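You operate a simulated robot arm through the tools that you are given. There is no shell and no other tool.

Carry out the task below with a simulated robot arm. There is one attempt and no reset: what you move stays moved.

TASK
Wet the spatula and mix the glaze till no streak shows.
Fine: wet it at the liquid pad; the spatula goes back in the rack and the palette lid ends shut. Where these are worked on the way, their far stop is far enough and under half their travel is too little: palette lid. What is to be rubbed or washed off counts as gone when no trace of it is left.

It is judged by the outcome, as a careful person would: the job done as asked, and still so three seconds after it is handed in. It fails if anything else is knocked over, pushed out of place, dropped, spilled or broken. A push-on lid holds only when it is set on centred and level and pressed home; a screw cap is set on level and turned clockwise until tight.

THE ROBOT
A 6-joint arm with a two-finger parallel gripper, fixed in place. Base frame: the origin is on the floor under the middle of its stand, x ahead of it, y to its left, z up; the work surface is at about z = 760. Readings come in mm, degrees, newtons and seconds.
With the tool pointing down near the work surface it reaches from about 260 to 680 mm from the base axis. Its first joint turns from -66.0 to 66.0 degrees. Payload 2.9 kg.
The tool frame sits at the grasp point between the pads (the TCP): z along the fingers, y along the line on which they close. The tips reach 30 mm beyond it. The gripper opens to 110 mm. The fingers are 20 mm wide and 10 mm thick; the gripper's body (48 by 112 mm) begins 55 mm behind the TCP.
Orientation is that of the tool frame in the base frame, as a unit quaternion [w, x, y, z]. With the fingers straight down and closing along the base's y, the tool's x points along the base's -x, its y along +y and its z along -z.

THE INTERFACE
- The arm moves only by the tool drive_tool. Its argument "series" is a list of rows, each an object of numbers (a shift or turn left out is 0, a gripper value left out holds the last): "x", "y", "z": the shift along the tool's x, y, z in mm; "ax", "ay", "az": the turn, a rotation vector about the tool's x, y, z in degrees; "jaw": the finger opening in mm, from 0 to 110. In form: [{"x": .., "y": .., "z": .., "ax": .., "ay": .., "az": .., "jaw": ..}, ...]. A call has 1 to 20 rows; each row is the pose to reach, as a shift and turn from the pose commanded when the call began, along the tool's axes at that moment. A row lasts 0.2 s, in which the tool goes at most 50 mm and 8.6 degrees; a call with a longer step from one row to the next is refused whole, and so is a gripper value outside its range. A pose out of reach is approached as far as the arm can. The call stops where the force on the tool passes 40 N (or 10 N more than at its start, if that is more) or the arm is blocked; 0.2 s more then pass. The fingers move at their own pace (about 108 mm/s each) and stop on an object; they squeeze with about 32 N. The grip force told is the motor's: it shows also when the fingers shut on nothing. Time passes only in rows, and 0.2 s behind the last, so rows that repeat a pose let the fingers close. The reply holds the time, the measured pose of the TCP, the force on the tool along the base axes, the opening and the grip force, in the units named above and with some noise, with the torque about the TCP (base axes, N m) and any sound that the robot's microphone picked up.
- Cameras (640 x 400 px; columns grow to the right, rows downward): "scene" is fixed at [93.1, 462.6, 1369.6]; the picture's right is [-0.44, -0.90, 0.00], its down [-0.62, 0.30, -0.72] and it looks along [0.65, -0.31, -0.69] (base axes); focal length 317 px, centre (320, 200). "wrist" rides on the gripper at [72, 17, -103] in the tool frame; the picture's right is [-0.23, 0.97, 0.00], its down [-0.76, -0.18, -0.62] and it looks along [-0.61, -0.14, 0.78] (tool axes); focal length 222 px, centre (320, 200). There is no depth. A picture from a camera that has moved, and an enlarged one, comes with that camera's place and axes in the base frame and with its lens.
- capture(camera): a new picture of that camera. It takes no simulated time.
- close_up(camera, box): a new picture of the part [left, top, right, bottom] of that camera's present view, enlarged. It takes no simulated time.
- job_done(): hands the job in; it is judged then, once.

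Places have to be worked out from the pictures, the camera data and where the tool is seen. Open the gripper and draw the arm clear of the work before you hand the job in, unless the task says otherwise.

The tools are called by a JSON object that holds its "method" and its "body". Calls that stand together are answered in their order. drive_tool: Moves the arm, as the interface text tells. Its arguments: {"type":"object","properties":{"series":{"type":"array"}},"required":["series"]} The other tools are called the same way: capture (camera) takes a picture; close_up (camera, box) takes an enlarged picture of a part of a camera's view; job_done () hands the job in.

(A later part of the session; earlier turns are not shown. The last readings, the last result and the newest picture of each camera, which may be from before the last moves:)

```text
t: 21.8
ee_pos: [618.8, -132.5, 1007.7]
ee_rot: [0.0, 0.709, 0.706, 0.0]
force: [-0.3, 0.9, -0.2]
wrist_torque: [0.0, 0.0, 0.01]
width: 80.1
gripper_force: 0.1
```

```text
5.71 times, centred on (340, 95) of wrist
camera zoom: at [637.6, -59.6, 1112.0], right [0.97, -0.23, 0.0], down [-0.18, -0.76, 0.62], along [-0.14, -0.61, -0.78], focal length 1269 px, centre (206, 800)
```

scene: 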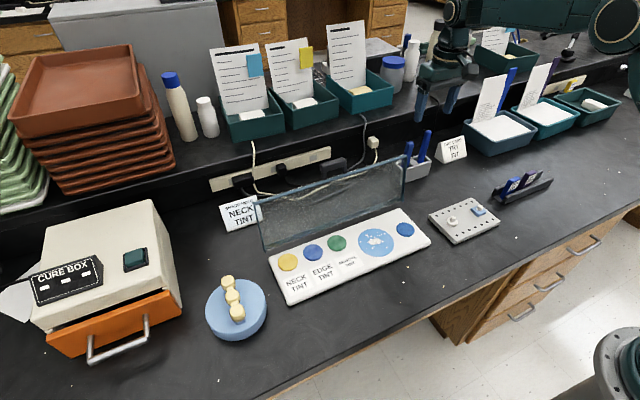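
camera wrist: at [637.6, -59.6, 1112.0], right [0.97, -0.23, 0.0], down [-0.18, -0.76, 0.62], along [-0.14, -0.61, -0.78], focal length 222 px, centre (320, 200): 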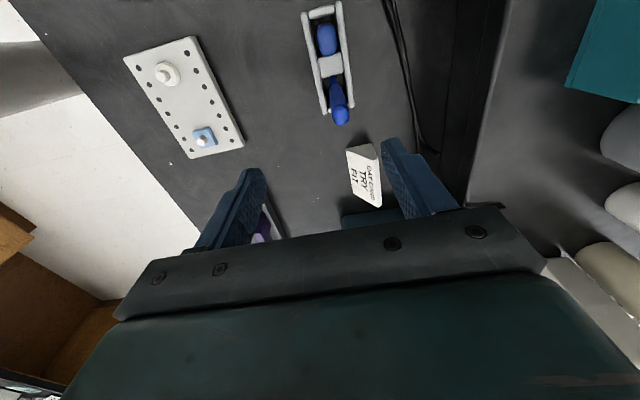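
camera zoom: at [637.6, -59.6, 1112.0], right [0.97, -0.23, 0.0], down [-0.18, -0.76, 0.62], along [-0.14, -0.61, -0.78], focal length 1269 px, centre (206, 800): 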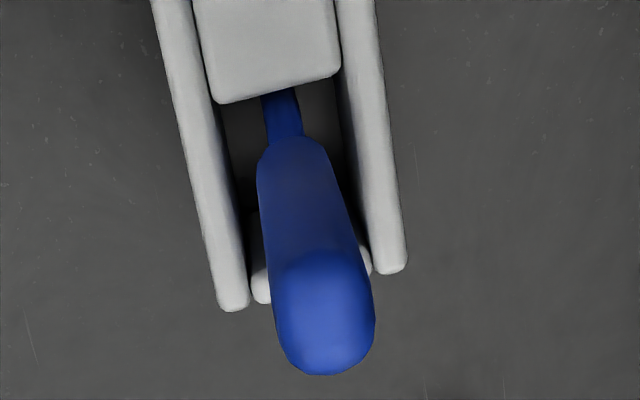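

The −y tool clearly has a flat, same-blue widening blade. I'll look from the other side to see what is under the +y tool's handle.

{"method": "drive_tool", "body": {"series": [{"x": -45}, {"x": -90}, {"x": -100}]}}

{"method": "close_up", "body": {"camera": "wrist", "box": [270, 0, 370, 70]}}

{"method": "capture", "body": {"camera": "wrist"}}

```text
t: 22.6
ee_pos: [619.6, -233.4, 1007.8]
ee_rot: [0.0, 0.707, 0.707, 0.0]
force: [0.7, 0.1, -0.4]
wrist_torque: [-0.03, 0.02, 0.01]
width: 80.0
gripper_force: 0.0
```

```text
5.71 times, centred on (320, 35) of wrist
camera zoom: at [637.4, -160.3, 1110.6], right [0.97, -0.23, 0.0], down [-0.18, -0.76, 0.62], along [-0.14, -0.61, -0.78], focal length 1269 px, centre (320, 1143)
```

zoom: 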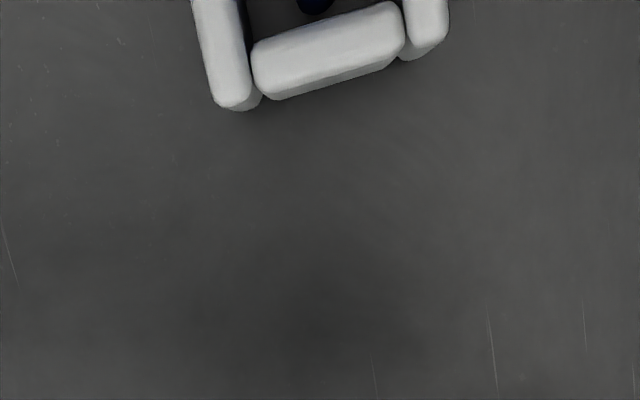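

```text
taken
camera wrist: at [637.4, -160.3, 1110.6], right [0.97, -0.23, 0.0], down [-0.18, -0.76, 0.62], along [-0.14, -0.61, -0.78], focal length 222 px, centre (320, 200)
```

wrist: 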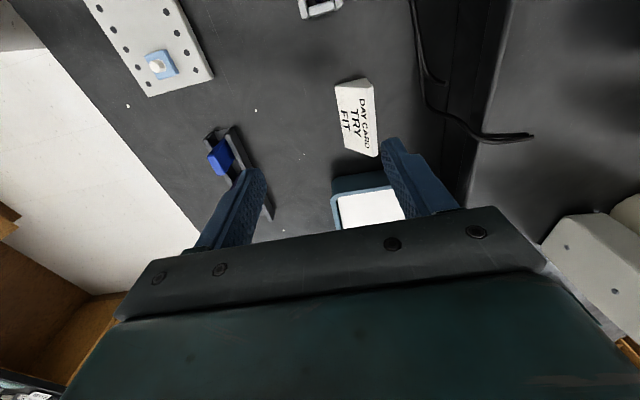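

From here the camera can't see under the +y tool. I'll tilt the gripper so the camera looks nearly straight down from the −y side.

{"method": "drive_tool", "body": {"series": [{"x": 15, "z": 0, "ay": 7}, {"x": 30, "z": 5, "ay": 14}, {"x": 45, "z": 10, "ay": 21}, {"x": 60, "z": 13, "ay": 28}, {"x": 70, "z": 15, "ay": 34}]}}

{"method": "capture", "body": {"camera": "wrist"}}

```text
t: 23.8
ee_pos: [601.6, -167.4, 974.8]
ee_rot: [-0.131, 0.695, 0.693, 0.14]
force: [0.1, 0.2, 0.3]
wrist_torque: [-0.01, 0.0, -0.02]
width: 79.8
gripper_force: 0.1
out of reach, approached as far as the arm can: row 1, 2, 3, 4, 5
```

```text
taken
camera wrist: at [618.0, -139.9, 1098.9], right [0.97, -0.22, -0.07], down [-0.19, -0.94, 0.29], along [-0.13, -0.27, -0.95], focal length 222 px, centre (320, 200)
```

wrist: 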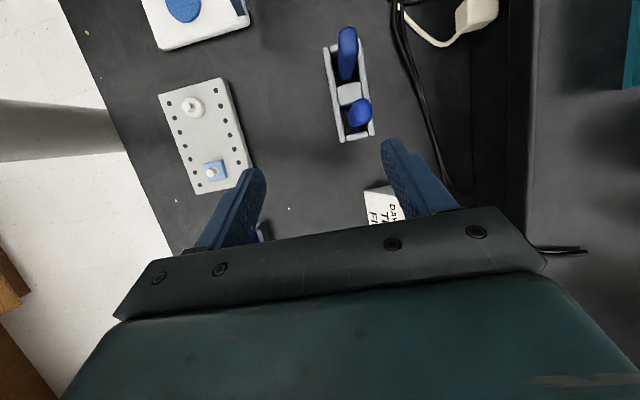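

It went as far as it can but gives a view from the −y side. Zooming in on the rack.

{"method": "close_up", "body": {"camera": "wrist", "box": [310, 20, 390, 75]}}

{"method": "close_up", "body": {"camera": "wrist", "box": [310, 70, 400, 150]}}

```text
7.27 times, centred on (350, 48) of wrist
camera zoom: at [618.0, -139.9, 1098.9], right [0.97, -0.22, -0.07], down [-0.19, -0.94, 0.29], along [-0.13, -0.27, -0.95], focal length 1615 px, centre (102, 1309)
```

zoom: 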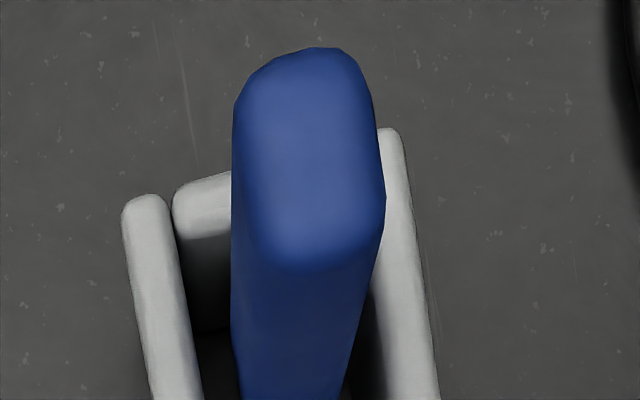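

```text
5.00 times, centred on (355, 110) of wrist
camera zoom: at [618.0, -139.9, 1098.9], right [0.97, -0.22, -0.07], down [-0.19, -0.94, 0.29], along [-0.13, -0.27, -0.95], focal length 1111 px, centre (145, 650)
```

zoom: 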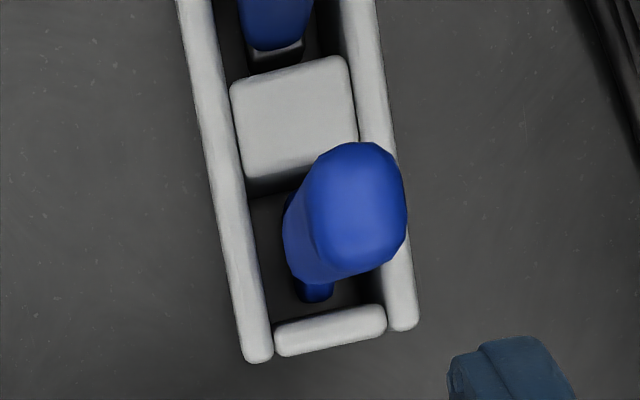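

The −y tool's head is a thin flat blue blade (a spatula), while the +y one has a silver ferrule under a rectangular handle (a brush). I'll take the −y tool; first I untilt the gripper, checking how the commanded pose is tracked.

{"method": "drive_tool", "body": {"series": [{"ay": -8}]}}

```text
t: 24.2
ee_pos: [600.7, -169.2, 976.8]
ee_rot: [-0.082, 0.703, 0.701, 0.091]
force: [-0.5, -0.4, -0.2]
wrist_torque: [0.02, 0.02, 0.01]
width: 79.8
gripper_force: 0.0
```

The commanded pose was clipped to what was reached, so 14° of tilt remain. I'll remove it and rise a little.

{"method": "drive_tool", "body": {"series": [{"x": 3.6, "z": -14.5, "ay": -7}, {"x": 7.3, "z": -29, "ay": -14}, {"x": 7.3, "z": -29, "ay": -14}]}}

```text
t: 25.0
ee_pos: [602.3, -166.6, 1006.7]
ee_rot: [0.005, 0.708, 0.706, 0.004]
force: [0.2, -1.3, 1.0]
wrist_torque: [0.01, 0.01, 0.01]
width: 80.0
gripper_force: 0.0
```

A small residual roll of about 0.7° remains; I'll correct it while moving over the spatula, then yaw back.

{"method": "drive_tool", "body": {"series": [{"x": 19, "y": 15, "ax": 0.7}, {"x": 38, "y": 30, "ax": 0.7}, {"x": 38, "y": 30, "ax": 0.7}]}}

```text
t: 25.8
ee_pos: [632.4, -128.8, 1005.7]
ee_rot: [-0.001, 0.709, 0.705, 0.0]
force: [-0.3, -0.6, 0.0]
wrist_torque: [-0.04, 0.01, -0.02]
width: 80.1
gripper_force: 0.0
```

{"method": "drive_tool", "body": {"series": [{"az": -8.2}, {"az": -16.4}, {"az": -24.6}, {"az": -32.8}, {"az": -41}, {"az": -49.2}, {"az": -57.4}, {"az": -65.6}, {"az": -73.8}, {"az": -82}, {"az": -90.1, "jaw": 46}, {"az": -90.1, "jaw": 46}]}}

{"method": "capture", "body": {"camera": "wrist"}}

{"method": "close_up", "body": {"camera": "wrist", "box": [240, 40, 400, 200]}}

```text
t: 28.4
ee_pos: [632.7, -130.0, 1008.0]
ee_rot: [0.0, 0.001, 1.0, 0.0]
force: [-0.6, 0.4, -0.5]
wrist_torque: [0.01, -0.01, -0.03]
width: 46.1
gripper_force: 0.1
```

```text
taken
camera wrist: at [561.4, -113.4, 1110.5], right [0.23, 0.97, 0.0], down [0.76, -0.18, 0.62], along [0.61, -0.14, -0.78], focal length 222 px, centre (320, 200)
```

wrist: 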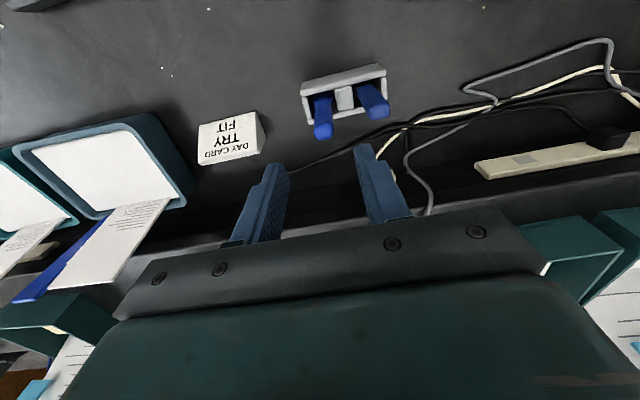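

```text
2.50 times, centred on (320, 120) of wrist
camera zoom: at [561.4, -113.4, 1110.5], right [0.23, 0.97, 0.0], down [0.76, -0.18, 0.62], along [0.61, -0.14, -0.78], focal length 555 px, centre (320, 400)
```

zoom: 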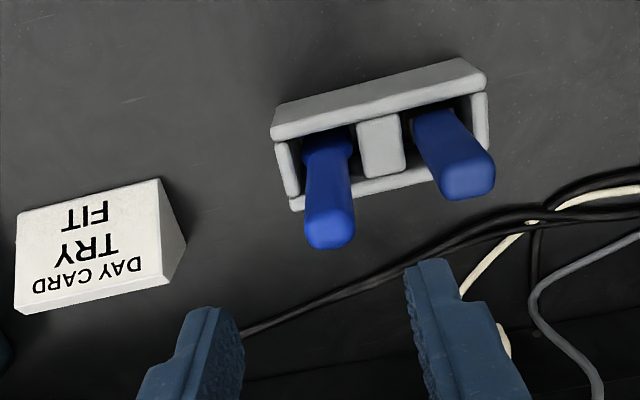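

The spatula's top is at about (641.5, -128.5). I'll align over it and lower to just above the handle, then check.

{"method": "drive_tool", "body": {"series": [{"x": -8, "y": 2, "z": 20, "jaw": 44}, {"x": -8, "y": 2, "z": 45, "jaw": 44}, {"x": -8, "y": 2, "z": 57, "jaw": 44}, {"x": -8, "y": 2, "z": 57, "jaw": 44}]}}

{"method": "close_up", "body": {"camera": "wrist", "box": [240, 40, 400, 200]}}

{"method": "close_up", "body": {"camera": "scene", "box": [380, 80, 480, 190]}}

```text
t: 29.4
ee_pos: [643.4, -126.9, 949.2]
ee_rot: [0.0, 0.001, 1.0, 0.0]
force: [0.0, -0.2, -0.1]
wrist_torque: [0.02, -0.02, 0.01]
width: 44.1
gripper_force: 0.0
```

```text
2.50 times, centred on (320, 120) of wrist
camera zoom: at [570.1, -110.7, 1052.7], right [0.23, 0.97, 0.0], down [0.76, -0.18, 0.62], along [0.61, -0.14, -0.78], focal length 555 px, centre (320, 400)
```

zoom: 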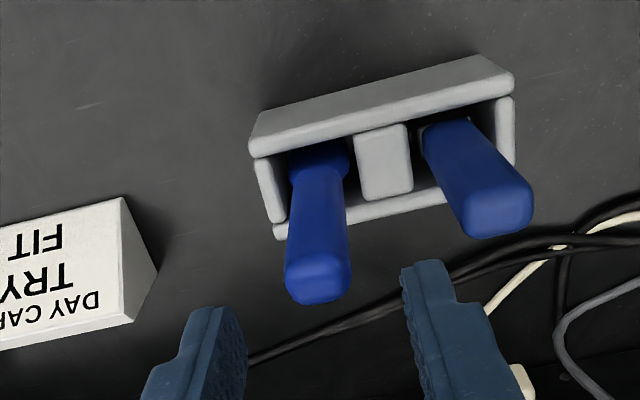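

```text
3.64 times, centred on (430, 135) of scene
camera zoom: at [93.1, 462.6, 1369.6], right [-0.44, -0.9, 0.0], down [-0.62, 0.3, -0.72], along [0.65, -0.31, -0.69], focal length 1153 px, centre (-80, 436)
```

zoom: 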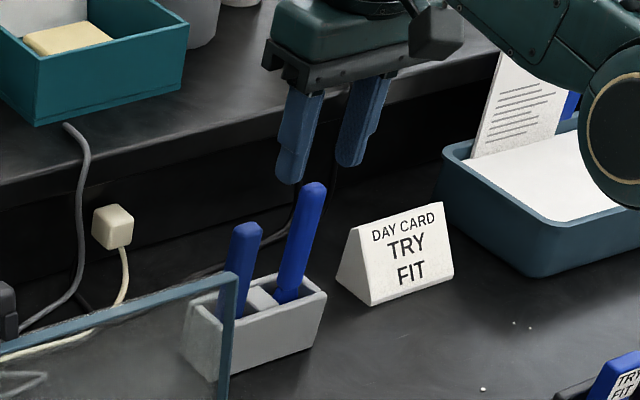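

The spatula handle lies centred under the gripper. I'll lower to grip height (TCP z≈872, tips above the rack rim).

{"method": "drive_tool", "body": {"series": [{"z": 15, "jaw": 44}, {"z": 30, "jaw": 44}, {"z": 45, "jaw": 44}, {"z": 60, "jaw": 44}, {"z": 73, "jaw": 44}, {"z": 78, "jaw": 44}, {"z": 78, "jaw": 44}]}}

{"method": "close_up", "body": {"camera": "wrist", "box": [240, 80, 400, 200]}}

{"method": "close_up", "body": {"camera": "scene", "box": [380, 100, 480, 190]}}

```text
t: 31.0
ee_pos: [640.9, -126.7, 870.9]
ee_rot: [-0.002, 0.001, 1.0, -0.001]
force: [0.3, 0.6, 0.4]
wrist_torque: [-0.01, -0.03, -0.01]
width: 43.9
gripper_force: 0.0
```

```text
3.33 times, centred on (320, 140) of wrist
camera zoom: at [569.7, -110.2, 974.4], right [0.23, 0.97, 0.0], down [0.76, -0.18, 0.62], along [0.6, -0.14, -0.78], focal length 740 px, centre (320, 400)
```

zoom: 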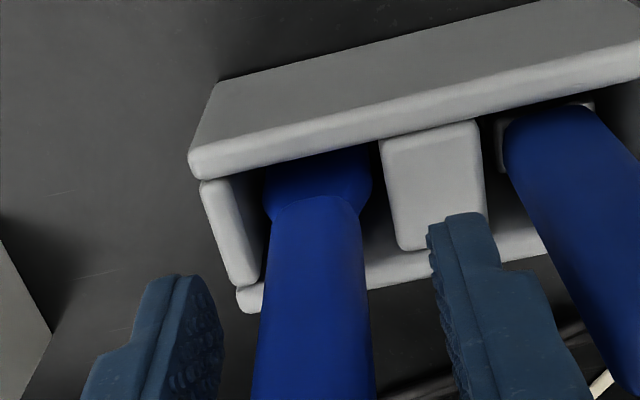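

```text
4.44 times, centred on (430, 145) of scene
camera zoom: at [93.1, 462.6, 1369.6], right [-0.44, -0.9, 0.0], down [-0.62, 0.3, -0.72], along [0.65, -0.31, -0.69], focal length 1409 px, centre (-169, 444)
```

zoom: 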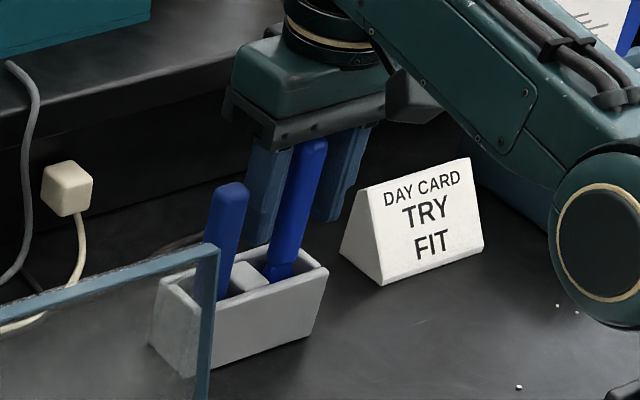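

The handle is centred between the fingers and they clear the brush. I'll close on it gradually.

{"method": "drive_tool", "body": {"series": [{"jaw": 36}, {"jaw": 30}, {"jaw": 26}, {"jaw": 22}, {"jaw": 18}, {"jaw": 14}, {"jaw": 14}]}}

{"method": "close_up", "body": {"camera": "wrist", "box": [240, 80, 400, 200]}}

```text
t: 32.6
ee_pos: [641.2, -127.8, 870.8]
ee_rot: [-0.002, 0.002, 1.0, -0.001]
force: [0.7, 0.4, 0.6]
wrist_torque: [-0.05, -0.03, 0.01]
width: 19.4
gripper_force: 32.7
```

```text
3.33 times, centred on (320, 140) of wrist
camera zoom: at [569.7, -110.1, 974.6], right [0.23, 0.97, 0.0], down [0.76, -0.18, 0.62], along [0.6, -0.14, -0.78], focal length 740 px, centre (320, 400)
```

zoom: 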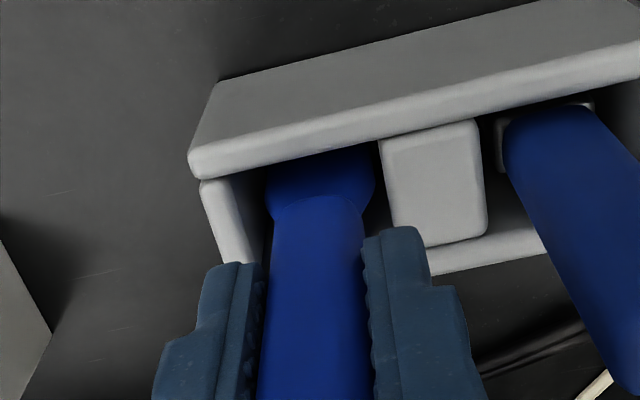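

Gripped at 19.4 mm, no side force. I'll lift straight up out of the slot.

{"method": "drive_tool", "body": {"series": [{"z": -8, "jaw": 14}, {"z": -20, "jaw": 14}, {"z": -35, "jaw": 14}, {"z": -55, "jaw": 14}, {"z": -75, "jaw": 14}, {"z": -90, "jaw": 14}, {"z": -100, "jaw": 14}]}}

{"method": "close_up", "body": {"camera": "scene", "box": [380, 80, 480, 190]}}

{"method": "capture", "body": {"camera": "wrist"}}

```text
t: 34.2
ee_pos: [642.1, -127.8, 973.1]
ee_rot: [-0.001, 0.002, 1.0, 0.0]
force: [-0.1, 0.6, -0.4]
wrist_torque: [-0.02, -0.04, 0.03]
width: 19.4
gripper_force: 31.9
```

```text
3.64 times, centred on (430, 135) of scene
camera zoom: at [93.1, 462.6, 1369.6], right [-0.44, -0.9, 0.0], down [-0.62, 0.3, -0.72], along [0.65, -0.31, -0.69], focal length 1153 px, centre (-80, 436)
```

zoom: 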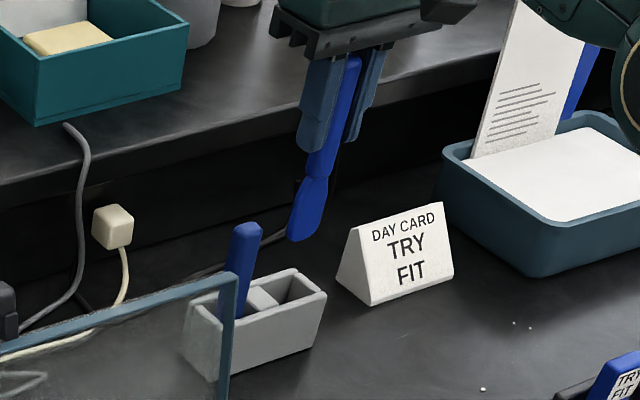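

```text
taken
camera wrist: at [570.2, -111.1, 1075.6], right [0.23, 0.97, 0.0], down [0.76, -0.18, 0.62], along [0.61, -0.14, -0.78], focal length 222 px, centre (320, 200)
```

wrist: 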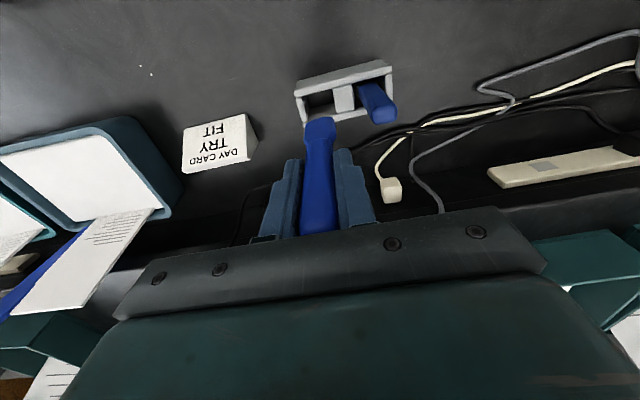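

It is indeed a flat-bladed spatula. I'll zoom in to see its blade and tip.

{"method": "close_up", "body": {"camera": "wrist", "box": [280, 100, 360, 160]}}

{"method": "close_up", "body": {"camera": "scene", "box": [445, 90, 485, 150]}}

```text
6.67 times, centred on (320, 130) of wrist
camera zoom: at [570.2, -111.1, 1075.6], right [0.23, 0.97, 0.0], down [0.76, -0.18, 0.62], along [0.61, -0.14, -0.78], focal length 1481 px, centre (320, 667)
```

zoom: 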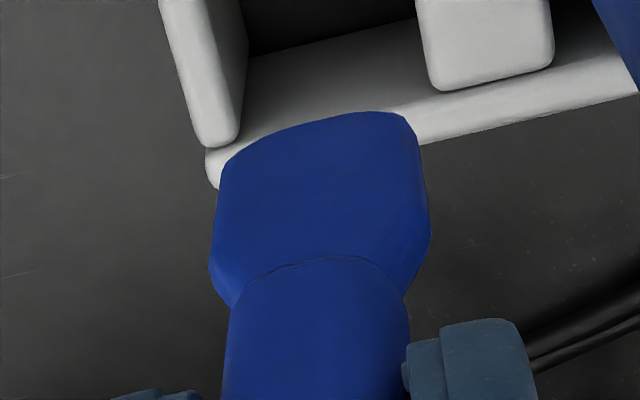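

```text
6.67 times, centred on (465, 120) of scene
camera zoom: at [93.1, 462.6, 1369.6], right [-0.44, -0.9, 0.0], down [-0.62, 0.3, -0.72], along [0.65, -0.31, -0.69], focal length 2114 px, centre (-647, 733)
```

zoom: 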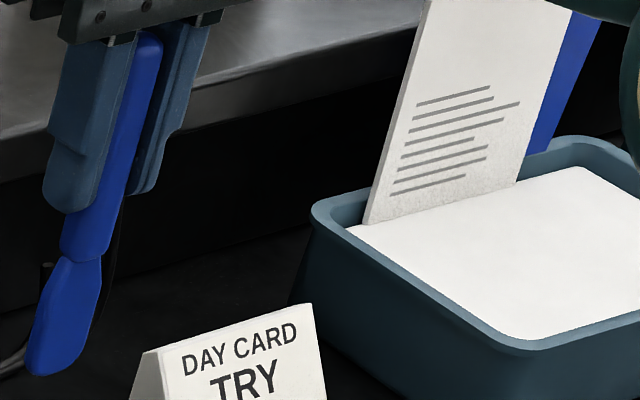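

Blade is about 27 mm wide along y. I'll carry it toward the palette at safe height, first back in x (to clear the open lid's edge), then across to above the pad for a look.

{"method": "drive_tool", "body": {"series": [{"x": 40, "jaw": 14}, {"x": 85, "jaw": 14}, {"x": 130, "jaw": 14}, {"x": 160, "y": 30, "jaw": 14}, {"x": 180, "y": 70, "jaw": 14}, {"x": 185, "y": 115, "jaw": 14}, {"x": 185, "y": 155, "jaw": 14}, {"x": 185, "y": 182, "jaw": 14}, {"x": 185, "y": 182, "jaw": 14}]}}

{"method": "capture", "body": {"camera": "wrist"}}

{"method": "capture", "body": {"camera": "scene"}}

```text
t: 36.2
ee_pos: [594.9, 32.9, 1041.5]
ee_rot: [-0.002, 0.002, 1.0, 0.0]
force: [-0.6, -0.1, -0.7]
wrist_torque: [-0.01, 0.05, 0.0]
width: 19.4
gripper_force: 32.3
out of reach, approached as far as the arm can: row 1, 2, 3, 4, 5, 6, 7, 8, 9
```

```text
taken
camera wrist: at [523.5, 50.2, 1145.2], right [0.23, 0.97, 0.0], down [0.76, -0.18, 0.62], along [0.6, -0.14, -0.79], focal length 222 px, centre (320, 200)
```

wrist: 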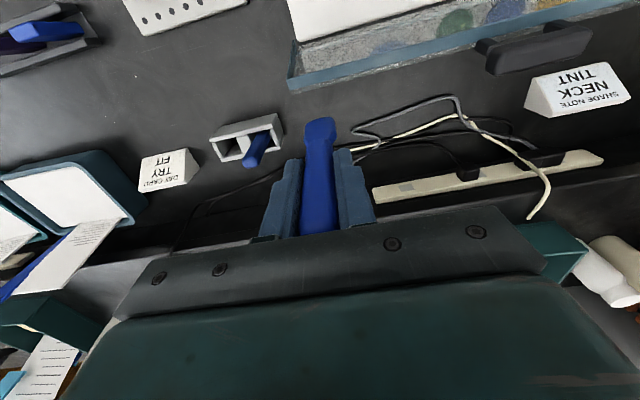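

```text
taken
```

scene: 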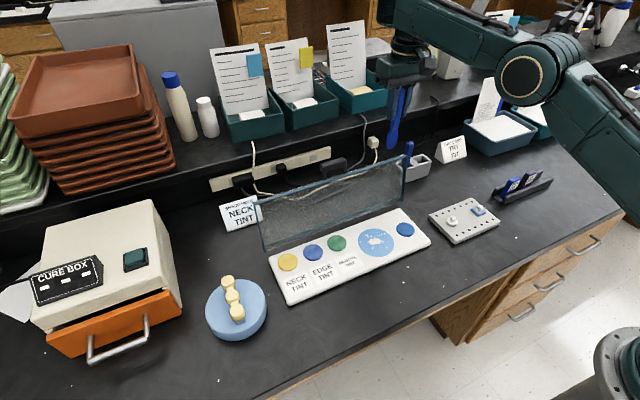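

The arm didn't follow: it got deflected to (595, 33, 1041), still holding the spatula, apparently against some joint limit in this configuration. I'll probe with a small move inward at this height to learn what is reachable.

{"method": "drive_tool", "body": {"series": [{"x": 15, "jaw": 14}, {"x": 30, "jaw": 14}]}}

{"method": "capture", "body": {"camera": "scene"}}

```text
t: 36.8
ee_pos: [592.2, 34.1, 1047.8]
ee_rot: [-0.001, 0.002, 1.0, 0.0]
force: [-0.3, 0.3, -0.2]
wrist_torque: [-0.01, -0.03, 0.01]
width: 19.3
gripper_force: 32.0
out of reach, approached as far as the arm can: row 1, 2
```

```text
taken
```

scene: 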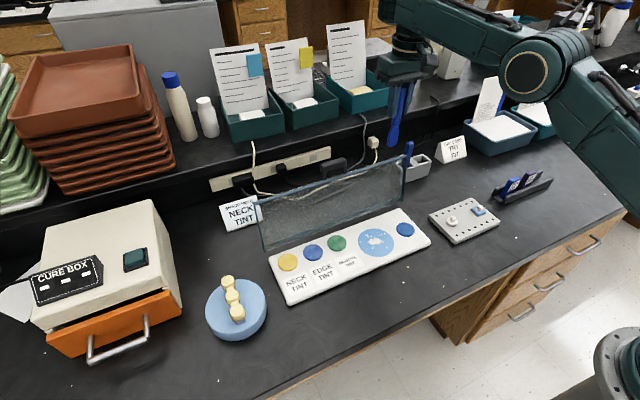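

{"method": "close_up", "body": {"camera": "scene", "box": [360, 0, 640, 170]}}

```text
2.29 times, centred on (500, 85) of scene
camera zoom: at [93.1, 462.7, 1369.6], right [-0.44, -0.9, 0.0], down [-0.62, 0.3, -0.72], along [0.65, -0.31, -0.69], focal length 725 px, centre (-91, 463)
```

zoom: 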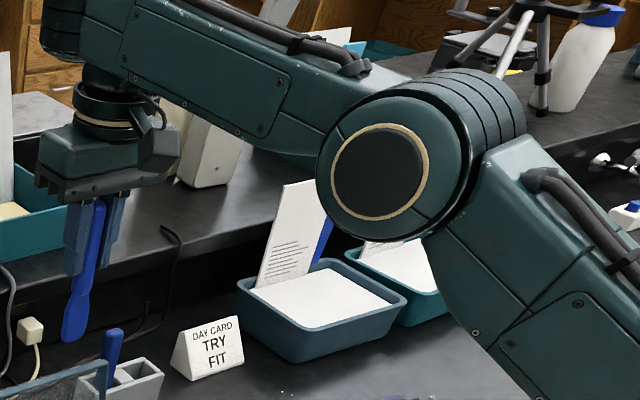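

{"method": "close_up", "body": {"camera": "scene", "box": [340, 0, 460, 80]}}

{"method": "capture", "body": {"camera": "wrist"}}

```text
5.00 times, centred on (400, 40) of scene
camera zoom: at [93.1, 462.7, 1369.6], right [-0.44, -0.9, 0.0], down [-0.62, 0.3, -0.72], along [0.65, -0.31, -0.69], focal length 1585 px, centre (-80, 1000)
```

zoom: 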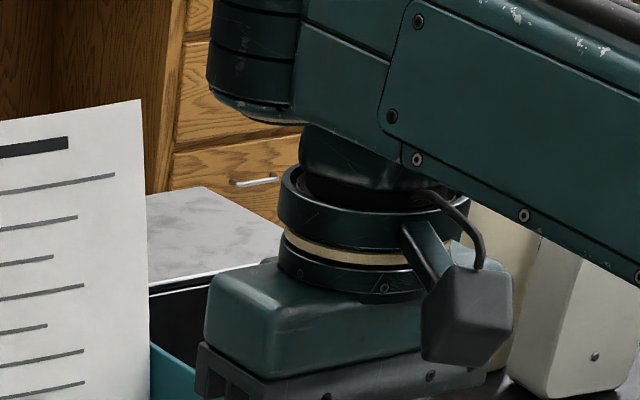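

```text
taken
camera wrist: at [520.8, 50.7, 1151.5], right [0.23, 0.97, 0.0], down [0.76, -0.18, 0.62], along [0.6, -0.14, -0.78], focal length 222 px, centre (320, 200)
```

wrist: 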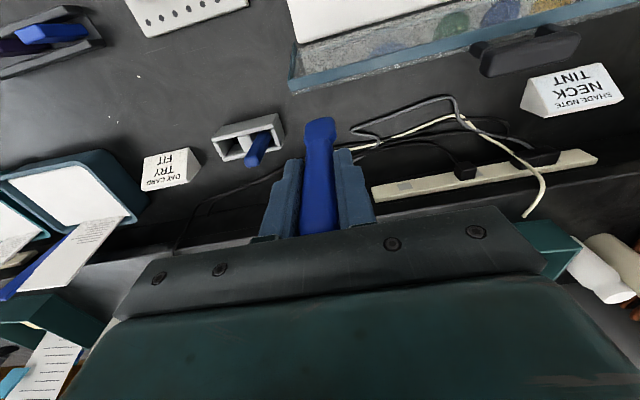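

The arm seems to have ended up in an unusual wrist configuration (forearm folded beyond the hand) after the tilted look, which blocks inward motion. I'll go back out to the safe spot over the rack at height and take a full view of the wrist.

{"method": "drive_tool", "body": {"series": [{"x": -15, "y": -40, "z": 8, "jaw": 14}, {"x": -30, "y": -80, "z": 15, "jaw": 14}, {"x": -42, "y": -120, "z": 22, "jaw": 14}, {"x": -50, "y": -162, "z": 30, "jaw": 14}, {"x": -50, "y": -162, "z": 40, "jaw": 14}]}}

{"method": "capture", "body": {"camera": "scene"}}

{"method": "close_up", "body": {"camera": "scene", "box": [400, 0, 640, 160]}}

```text
t: 38.0
ee_pos: [643.6, -129.4, 1007.1]
ee_rot: [-0.001, 0.002, 1.0, 0.0]
force: [0.1, 0.4, -1.6]
wrist_torque: [0.01, 0.0, 0.01]
width: 19.4
gripper_force: 31.6
```

```text
taken
```

scene: 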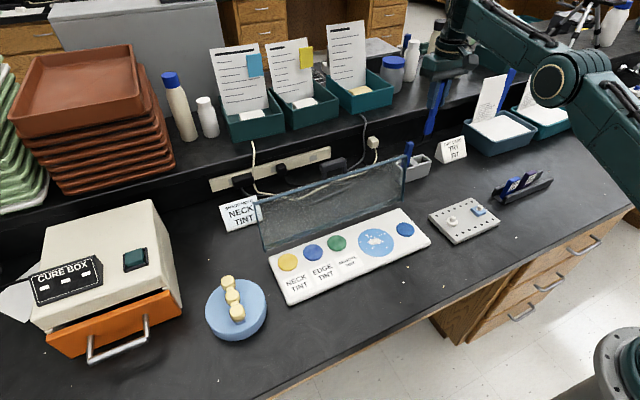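

```text
2.50 times, centred on (520, 80) of scene
camera zoom: at [93.1, 462.6, 1369.6], right [-0.44, -0.9, 0.0], down [-0.62, 0.3, -0.72], along [0.65, -0.31, -0.69], focal length 793 px, centre (-180, 500)
```

zoom: 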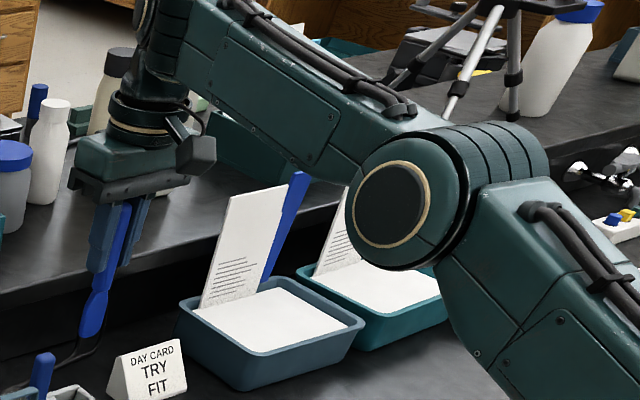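

Here the arm looks normal and not limited. I'll test small inward moves from this pose to see where the limit begins.

{"method": "drive_tool", "body": {"series": [{"x": 10, "jaw": 14}, {"x": 20, "jaw": 14}]}}

{"method": "close_up", "body": {"camera": "scene", "box": [400, 0, 640, 160]}}

```text
t: 38.6
ee_pos: [624.0, -129.8, 1005.0]
ee_rot: [0.0, 0.001, 1.0, 0.0]
force: [-0.5, 0.0, -1.3]
wrist_torque: [-0.01, -0.02, -0.01]
width: 19.1
gripper_force: 32.1
```

```text
2.50 times, centred on (520, 80) of scene
camera zoom: at [93.1, 462.6, 1369.6], right [-0.44, -0.9, 0.0], down [-0.62, 0.3, -0.72], along [0.65, -0.31, -0.69], focal length 793 px, centre (-180, 500)
```

zoom: 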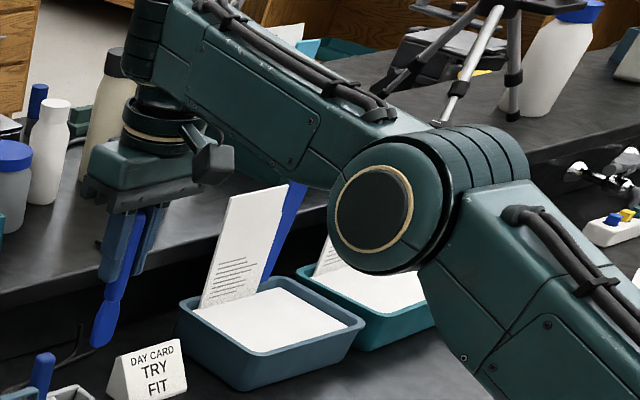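

Something about the wrist/elbow arrangement differs from before; I'll zoom in on the wrist to understand it.

{"method": "close_up", "body": {"camera": "scene", "box": [420, 0, 560, 90]}}

{"method": "close_up", "body": {"camera": "scene", "box": [510, 0, 640, 240]}}

```text
4.44 times, centred on (490, 45) of scene
camera zoom: at [93.1, 462.6, 1369.6], right [-0.44, -0.9, 0.0], down [-0.62, 0.3, -0.72], along [0.65, -0.31, -0.69], focal length 1409 px, centre (-436, 889)
```

zoom: 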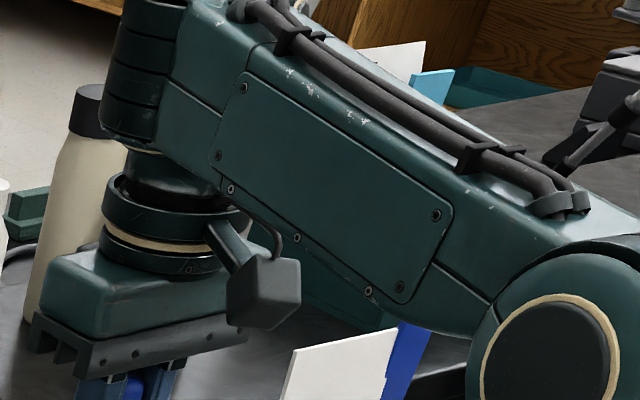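

```text
1.67 times, centred on (575, 120) of scene
camera zoom: at [93.1, 462.6, 1369.6], right [-0.44, -0.9, 0.0], down [-0.62, 0.3, -0.72], along [0.65, -0.31, -0.69], focal length 528 px, centre (-105, 333)
```

zoom: 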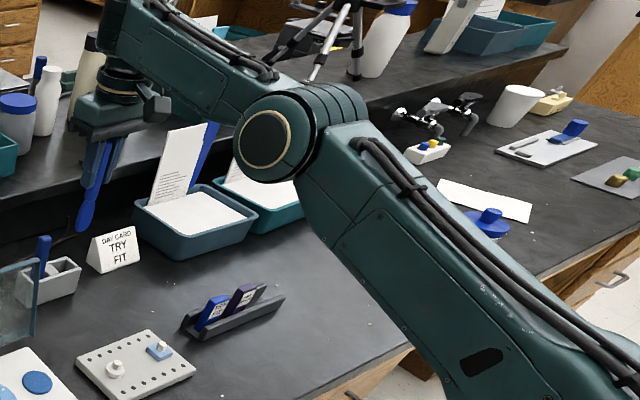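

My reading of the images is that the arm was pushed through the straight-elbow pose by the earlier out-of-reach tilt, and its elbow is now bent the wrong way, so inward motion is limited. I'll stretch the arm out fully here (clear space, tip well above everything) and come back in, to let the elbow bend the proper way.

{"method": "drive_tool", "body": {"series": [{"x": -20, "jaw": 14}, {"x": -40, "y": -8, "jaw": 14}, {"x": -70, "y": -14, "jaw": 14}, {"x": -90, "y": -18, "jaw": 14}, {"x": -90, "y": -18, "jaw": 14}, {"x": -60, "y": -12, "jaw": 14}, {"x": -30, "y": -6, "jaw": 14}, {"x": 0, "y": 0, "jaw": 14}, {"x": 20, "y": 0, "jaw": 14}]}}

{"method": "capture", "body": {"camera": "scene"}}

```text
t: 40.6
ee_pos: [604.5, -127.2, 1008.7]
ee_rot: [0.002, 0.002, 1.0, 0.0]
force: [0.1, -0.4, -0.1]
wrist_torque: [-0.02, -0.01, 0.0]
width: 19.5
gripper_force: 31.9
out of reach, approached as far as the arm can: row 2, 3, 4, 5, 6
```

```text
taken
```

scene: 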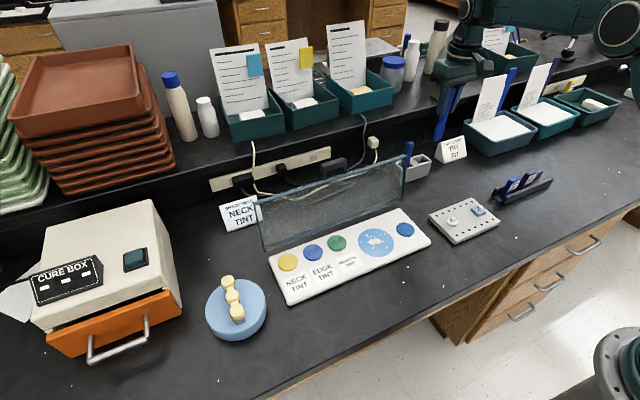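

The elbow is back in its normal (up) configuration and inward motion works. Now carrying the spatula inward, then across to above the liquid pad.

{"method": "drive_tool", "body": {"series": [{"x": 40, "jaw": 14}, {"x": 80, "jaw": 14}, {"x": 120, "jaw": 14}, {"x": 147, "y": 25, "jaw": 14}, {"x": 147, "y": 70, "jaw": 14}, {"x": 147, "y": 115, "jaw": 14}, {"x": 147, "y": 155, "jaw": 14}, {"x": 147, "y": 181, "z": 15, "jaw": 14}, {"x": 147, "y": 181, "z": 37, "jaw": 14}, {"x": 147, "y": 181, "z": 37, "jaw": 14}]}}

{"method": "capture", "body": {"camera": "wrist"}}

{"method": "capture", "body": {"camera": "scene"}}

```text
t: 42.8
ee_pos: [456.4, 53.0, 968.9]
ee_rot: [0.0, 0.001, 1.0, 0.0]
force: [0.3, -0.1, -0.7]
wrist_torque: [0.01, 0.01, -0.01]
width: 19.4
gripper_force: 31.6
```

```text
taken
camera wrist: at [385.9, 69.3, 1071.4], right [0.23, 0.97, 0.0], down [0.76, -0.18, 0.62], along [0.61, -0.14, -0.78], focal length 222 px, centre (320, 200)
```

wrist: 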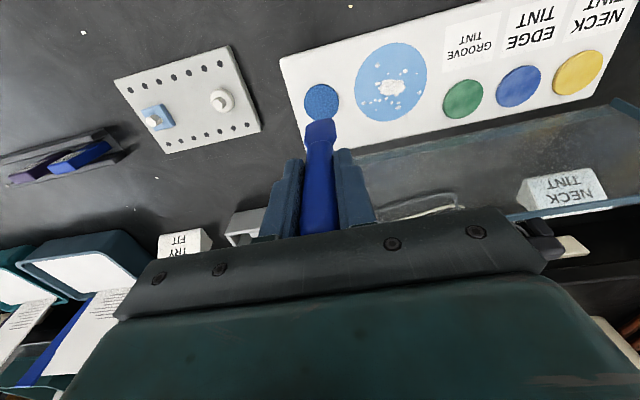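

```text
taken
```

scene: 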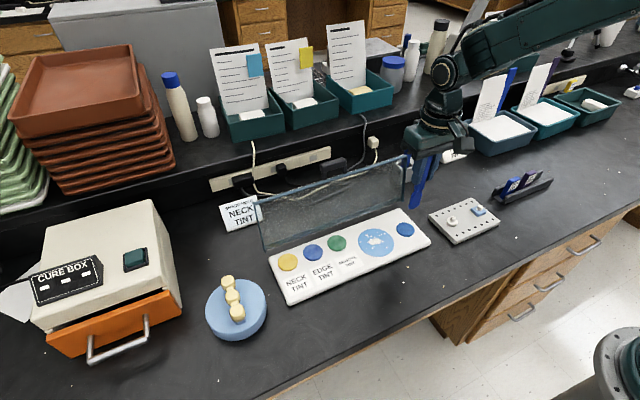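

Now measuring pad and glaze positions from the wrist camera.

{"method": "close_up", "body": {"camera": "wrist", "box": [270, 20, 470, 150]}}

{"method": "close_up", "body": {"camera": "scene", "box": [340, 130, 460, 260]}}

```text
3.08 times, centred on (370, 85) of wrist
camera zoom: at [385.9, 69.3, 1071.4], right [0.23, 0.97, 0.0], down [0.76, -0.18, 0.62], along [0.61, -0.14, -0.78], focal length 684 px, centre (166, 554)
```

zoom: 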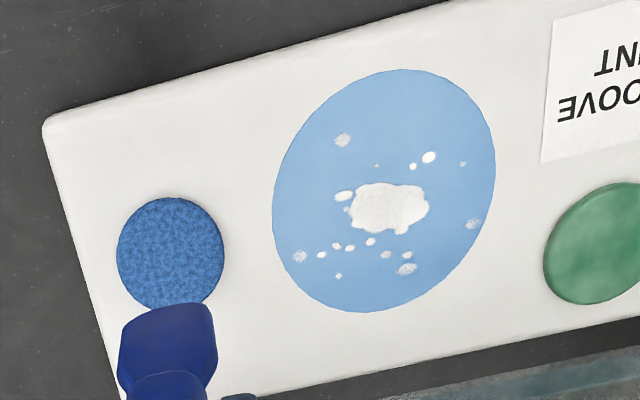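

```text
3.08 times, centred on (400, 195) of scene
camera zoom: at [93.1, 462.7, 1369.6], right [-0.44, -0.9, 0.0], down [-0.62, 0.3, -0.72], along [0.65, -0.31, -0.69], focal length 976 px, centre (74, 215)
```

zoom: 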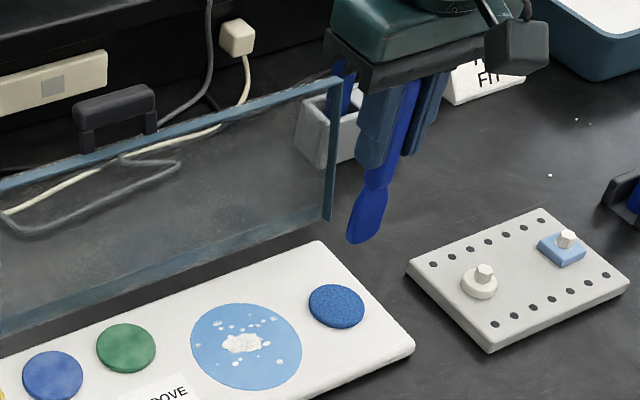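

Pad centre ≈ (465, 53), radius ~21; glaze centre ≈ (465, 139), radius ~43. I'll move over the pad and lower to shortly above it.

{"method": "drive_tool", "body": {"series": [{"x": -7, "y": 0.7, "z": 25, "jaw": 14}, {"x": -7, "y": 0.7, "z": 50, "jaw": 14}, {"x": -7, "y": 0.7, "z": 70, "jaw": 14}, {"x": -7, "y": 0.7, "z": 70, "jaw": 14}]}}

{"method": "close_up", "body": {"camera": "wrist", "box": [240, 60, 400, 160]}}

{"method": "close_up", "body": {"camera": "scene", "box": [350, 170, 450, 260]}}

```text
t: 43.8
ee_pos: [464.5, 52.5, 898.5]
ee_rot: [0.0, 0.002, 1.0, 0.0]
force: [-0.4, 0.3, -0.5]
wrist_torque: [0.01, 0.0, 0.03]
width: 19.4
gripper_force: 32.5
```

```text
4.00 times, centred on (320, 110) of wrist
camera zoom: at [393.0, 69.9, 1002.2], right [0.23, 0.97, 0.0], down [0.76, -0.18, 0.62], along [0.61, -0.14, -0.78], focal length 888 px, centre (320, 560)
```

zoom: 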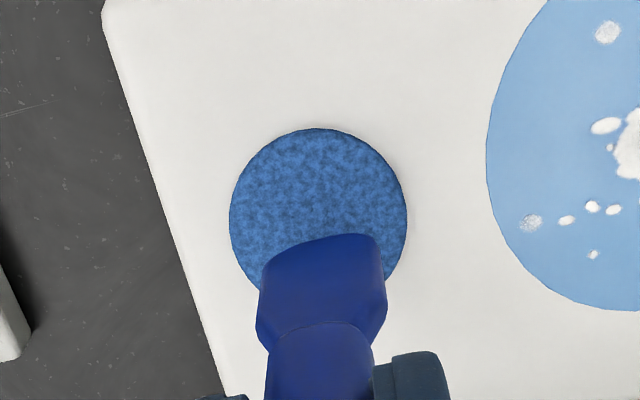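

```text
4.44 times, centred on (400, 215) of scene
camera zoom: at [93.1, 462.6, 1369.6], right [-0.44, -0.9, 0.0], down [-0.62, 0.3, -0.72], along [0.65, -0.31, -0.69], focal length 1409 px, centre (-36, 133)
```

zoom: 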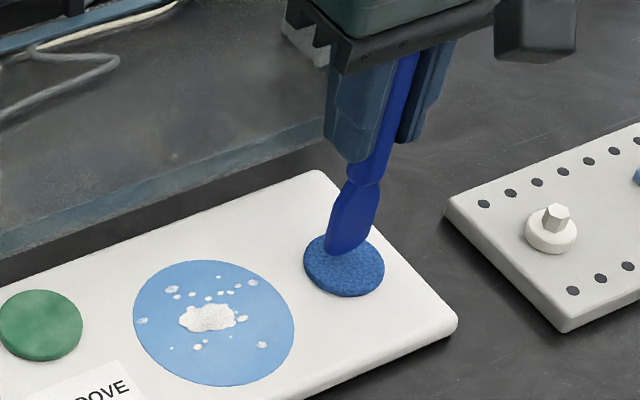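

The tip hovers just above the pad. Lowering in small steps while watching the force.

{"method": "drive_tool", "body": {"series": [{"z": 3, "jaw": 14}, {"z": 6, "jaw": 14}, {"z": 8, "jaw": 14}]}}

{"method": "close_up", "body": {"camera": "scene", "box": [360, 190, 440, 250]}}

```text
t: 44.6
ee_pos: [464.9, 52.8, 893.0]
ee_rot: [0.002, 0.001, 1.0, 0.001]
force: [-5.3, 1.2, 26.1]
wrist_torque: [0.17, 0.55, 0.01]
width: 19.5
gripper_force: 32.0
```

```text
6.67 times, centred on (400, 220) of scene
camera zoom: at [92.6, 462.6, 1369.7], right [-0.44, -0.9, 0.0], down [-0.62, 0.3, -0.72], along [0.65, -0.31, -0.69], focal length 2114 px, centre (-213, 67)
```

zoom: 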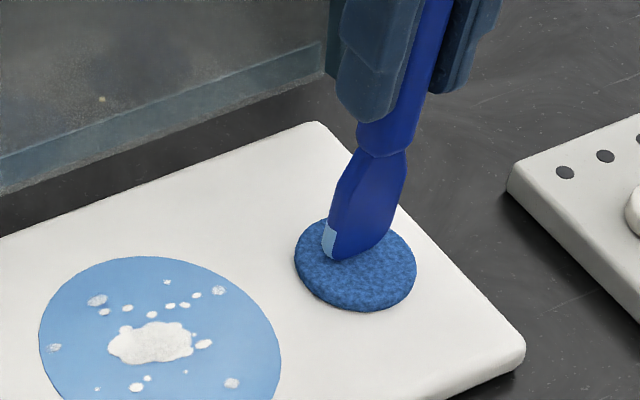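

Contact made (26 N, a bit firm), and a light-blue wet mark shows on the blade tip. I'll ease up a little and check the force.

{"method": "drive_tool", "body": {"series": [{"z": -1.5, "jaw": 14}, {"z": -2, "jaw": 14}]}}

{"method": "close_up", "body": {"camera": "scene", "box": [370, 195, 430, 240]}}

```text
t: 45.2
ee_pos: [465.0, 52.2, 893.1]
ee_rot: [0.0, 0.002, 1.0, 0.0]
force: [2.4, 2.9, 5.4]
wrist_torque: [0.33, -0.29, 0.0]
width: 19.2
gripper_force: 31.9
```

```text
8.89 times, centred on (400, 218) of scene
camera zoom: at [93.0, 462.7, 1369.6], right [-0.44, -0.9, 0.0], down [-0.62, 0.3, -0.72], along [0.65, -0.31, -0.69], focal length 2818 px, centre (-391, 44)
```

zoom: 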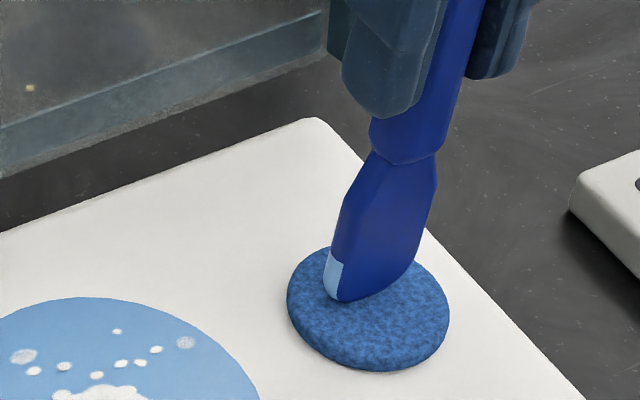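

Force is down to 5 N with the tip on the pad. I'll rub it gently a few millimetres on the pad to load it fully, then lift and inspect.

{"method": "drive_tool", "body": {"series": [{"y": 3, "jaw": 14}, {"y": 5, "jaw": 14}, {"y": 0, "jaw": 14}, {"y": -5, "jaw": 14}, {"x": 4, "y": 0, "jaw": 14}, {"x": -4, "y": 0, "jaw": 14}, {"x": 0, "y": 0, "jaw": 14}, {"z": -10, "jaw": 14}, {"z": -25, "jaw": 14}]}}

{"method": "close_up", "body": {"camera": "scene", "box": [370, 180, 430, 240]}}

{"method": "close_up", "body": {"camera": "wrist", "box": [270, 70, 370, 150]}}

```text
t: 47.2
ee_pos: [463.5, 52.7, 919.6]
ee_rot: [0.0, 0.002, 1.0, 0.0]
force: [0.7, 0.1, 0.3]
wrist_torque: [0.03, 0.03, 0.0]
width: 19.3
gripper_force: 32.3
```

```text
6.67 times, centred on (400, 210) of scene
camera zoom: at [93.1, 462.6, 1369.6], right [-0.44, -0.9, 0.0], down [-0.62, 0.3, -0.72], along [0.65, -0.31, -0.69], focal length 2114 px, centre (-213, 133)
```

zoom: 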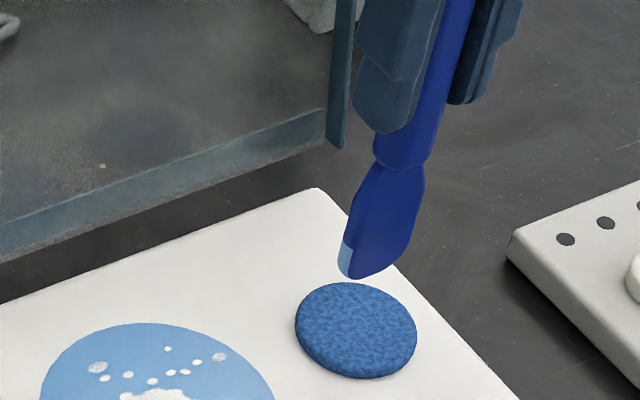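

```text
5.00 times, centred on (320, 110) of wrist
camera zoom: at [392.9, 69.2, 1022.6], right [0.23, 0.97, 0.0], down [0.76, -0.18, 0.62], along [0.61, -0.14, -0.78], focal length 1111 px, centre (320, 650)
```

zoom: 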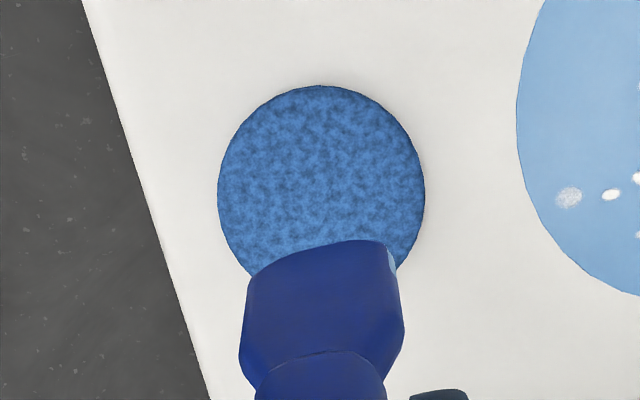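

The tip carries a visible wet film now. The glaze streaks span about x 436–498, y 101–177; I'll move over the glaze's near side and lower carefully to find its surface.

{"method": "drive_tool", "body": {"series": [{"x": 10, "y": 30, "jaw": 14}, {"x": 20, "y": 65, "jaw": 14}, {"x": 28, "y": 87, "jaw": 14}, {"x": 28, "y": 87, "z": 10, "jaw": 14}, {"x": 28, "y": 87, "z": 20, "jaw": 14}, {"x": 28, "y": 87, "z": 24, "jaw": 14}]}}

{"method": "close_up", "body": {"camera": "scene", "box": [330, 190, 430, 260]}}

{"method": "close_up", "body": {"camera": "wrist", "box": [240, 40, 400, 160]}}

```text
t: 48.6
ee_pos: [436.8, 138.9, 896.6]
ee_rot: [-0.001, 0.002, 1.0, 0.0]
force: [0.5, 0.5, -0.9]
wrist_torque: [-0.02, 0.0, -0.05]
width: 19.2
gripper_force: 31.9
```

```text
5.71 times, centred on (380, 225) of scene
camera zoom: at [93.1, 462.7, 1369.6], right [-0.44, -0.9, 0.0], down [-0.62, 0.3, -0.72], along [0.65, -0.31, -0.69], focal length 1812 px, centre (-23, 57)
```

zoom: 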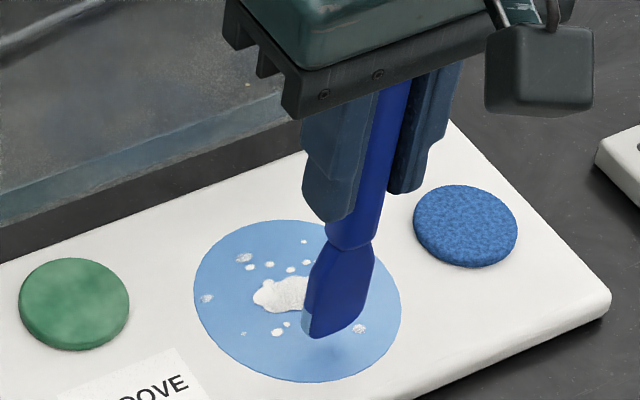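

```text
3.33 times, centred on (320, 100) of wrist
camera zoom: at [365.4, 157.0, 999.5], right [0.23, 0.97, 0.0], down [0.76, -0.18, 0.62], along [0.61, -0.14, -0.78], focal length 740 px, centre (320, 533)
```

zoom: 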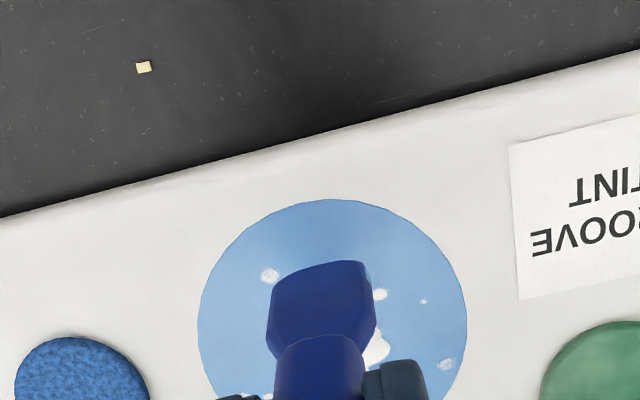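

The tip is just above the glaze with its shadow close. Lowering in small steps to light contact.

{"method": "drive_tool", "body": {"series": [{"z": 2, "jaw": 14}, {"z": 4, "jaw": 14}, {"z": 5.5, "jaw": 14}]}}

```text
t: 49.4
ee_pos: [437.9, 139.8, 889.8]
ee_rot: [-0.001, 0.002, 1.0, -0.001]
force: [0.1, -1.1, -1.1]
wrist_torque: [-0.03, 0.02, -0.02]
width: 19.5
gripper_force: 31.8
```

{"method": "drive_tool", "body": {"series": [{"z": 1, "jaw": 14}, {"z": 2, "jaw": 14}]}}

{"method": "close_up", "body": {"camera": "scene", "box": [340, 205, 420, 265]}}

```text
t: 50.0
ee_pos: [437.1, 137.6, 888.1]
ee_rot: [-0.001, 0.002, 1.0, 0.0]
force: [0.5, 0.6, -0.2]
wrist_torque: [0.03, 0.02, 0.01]
width: 19.5
gripper_force: 32.7
```

```text
6.67 times, centred on (380, 235) of scene
camera zoom: at [93.1, 462.6, 1369.6], right [-0.44, -0.9, 0.0], down [-0.62, 0.3, -0.72], along [0.65, -0.31, -0.69], focal length 2114 px, centre (-80, -33)
```

zoom: 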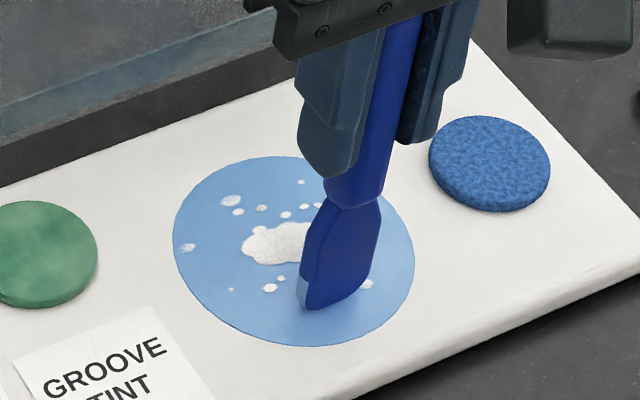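

{"method": "drive_tool", "body": {"series": [{"z": 1, "jaw": 14}, {"z": 1.5, "jaw": 14}]}}

```text
t: 50.6
ee_pos: [437.3, 140.0, 886.8]
ee_rot: [0.0, 0.002, 1.0, 0.0]
force: [-1.9, 0.2, 11.2]
wrist_torque: [0.04, 0.25, 0.01]
width: 19.3
gripper_force: 31.8
```

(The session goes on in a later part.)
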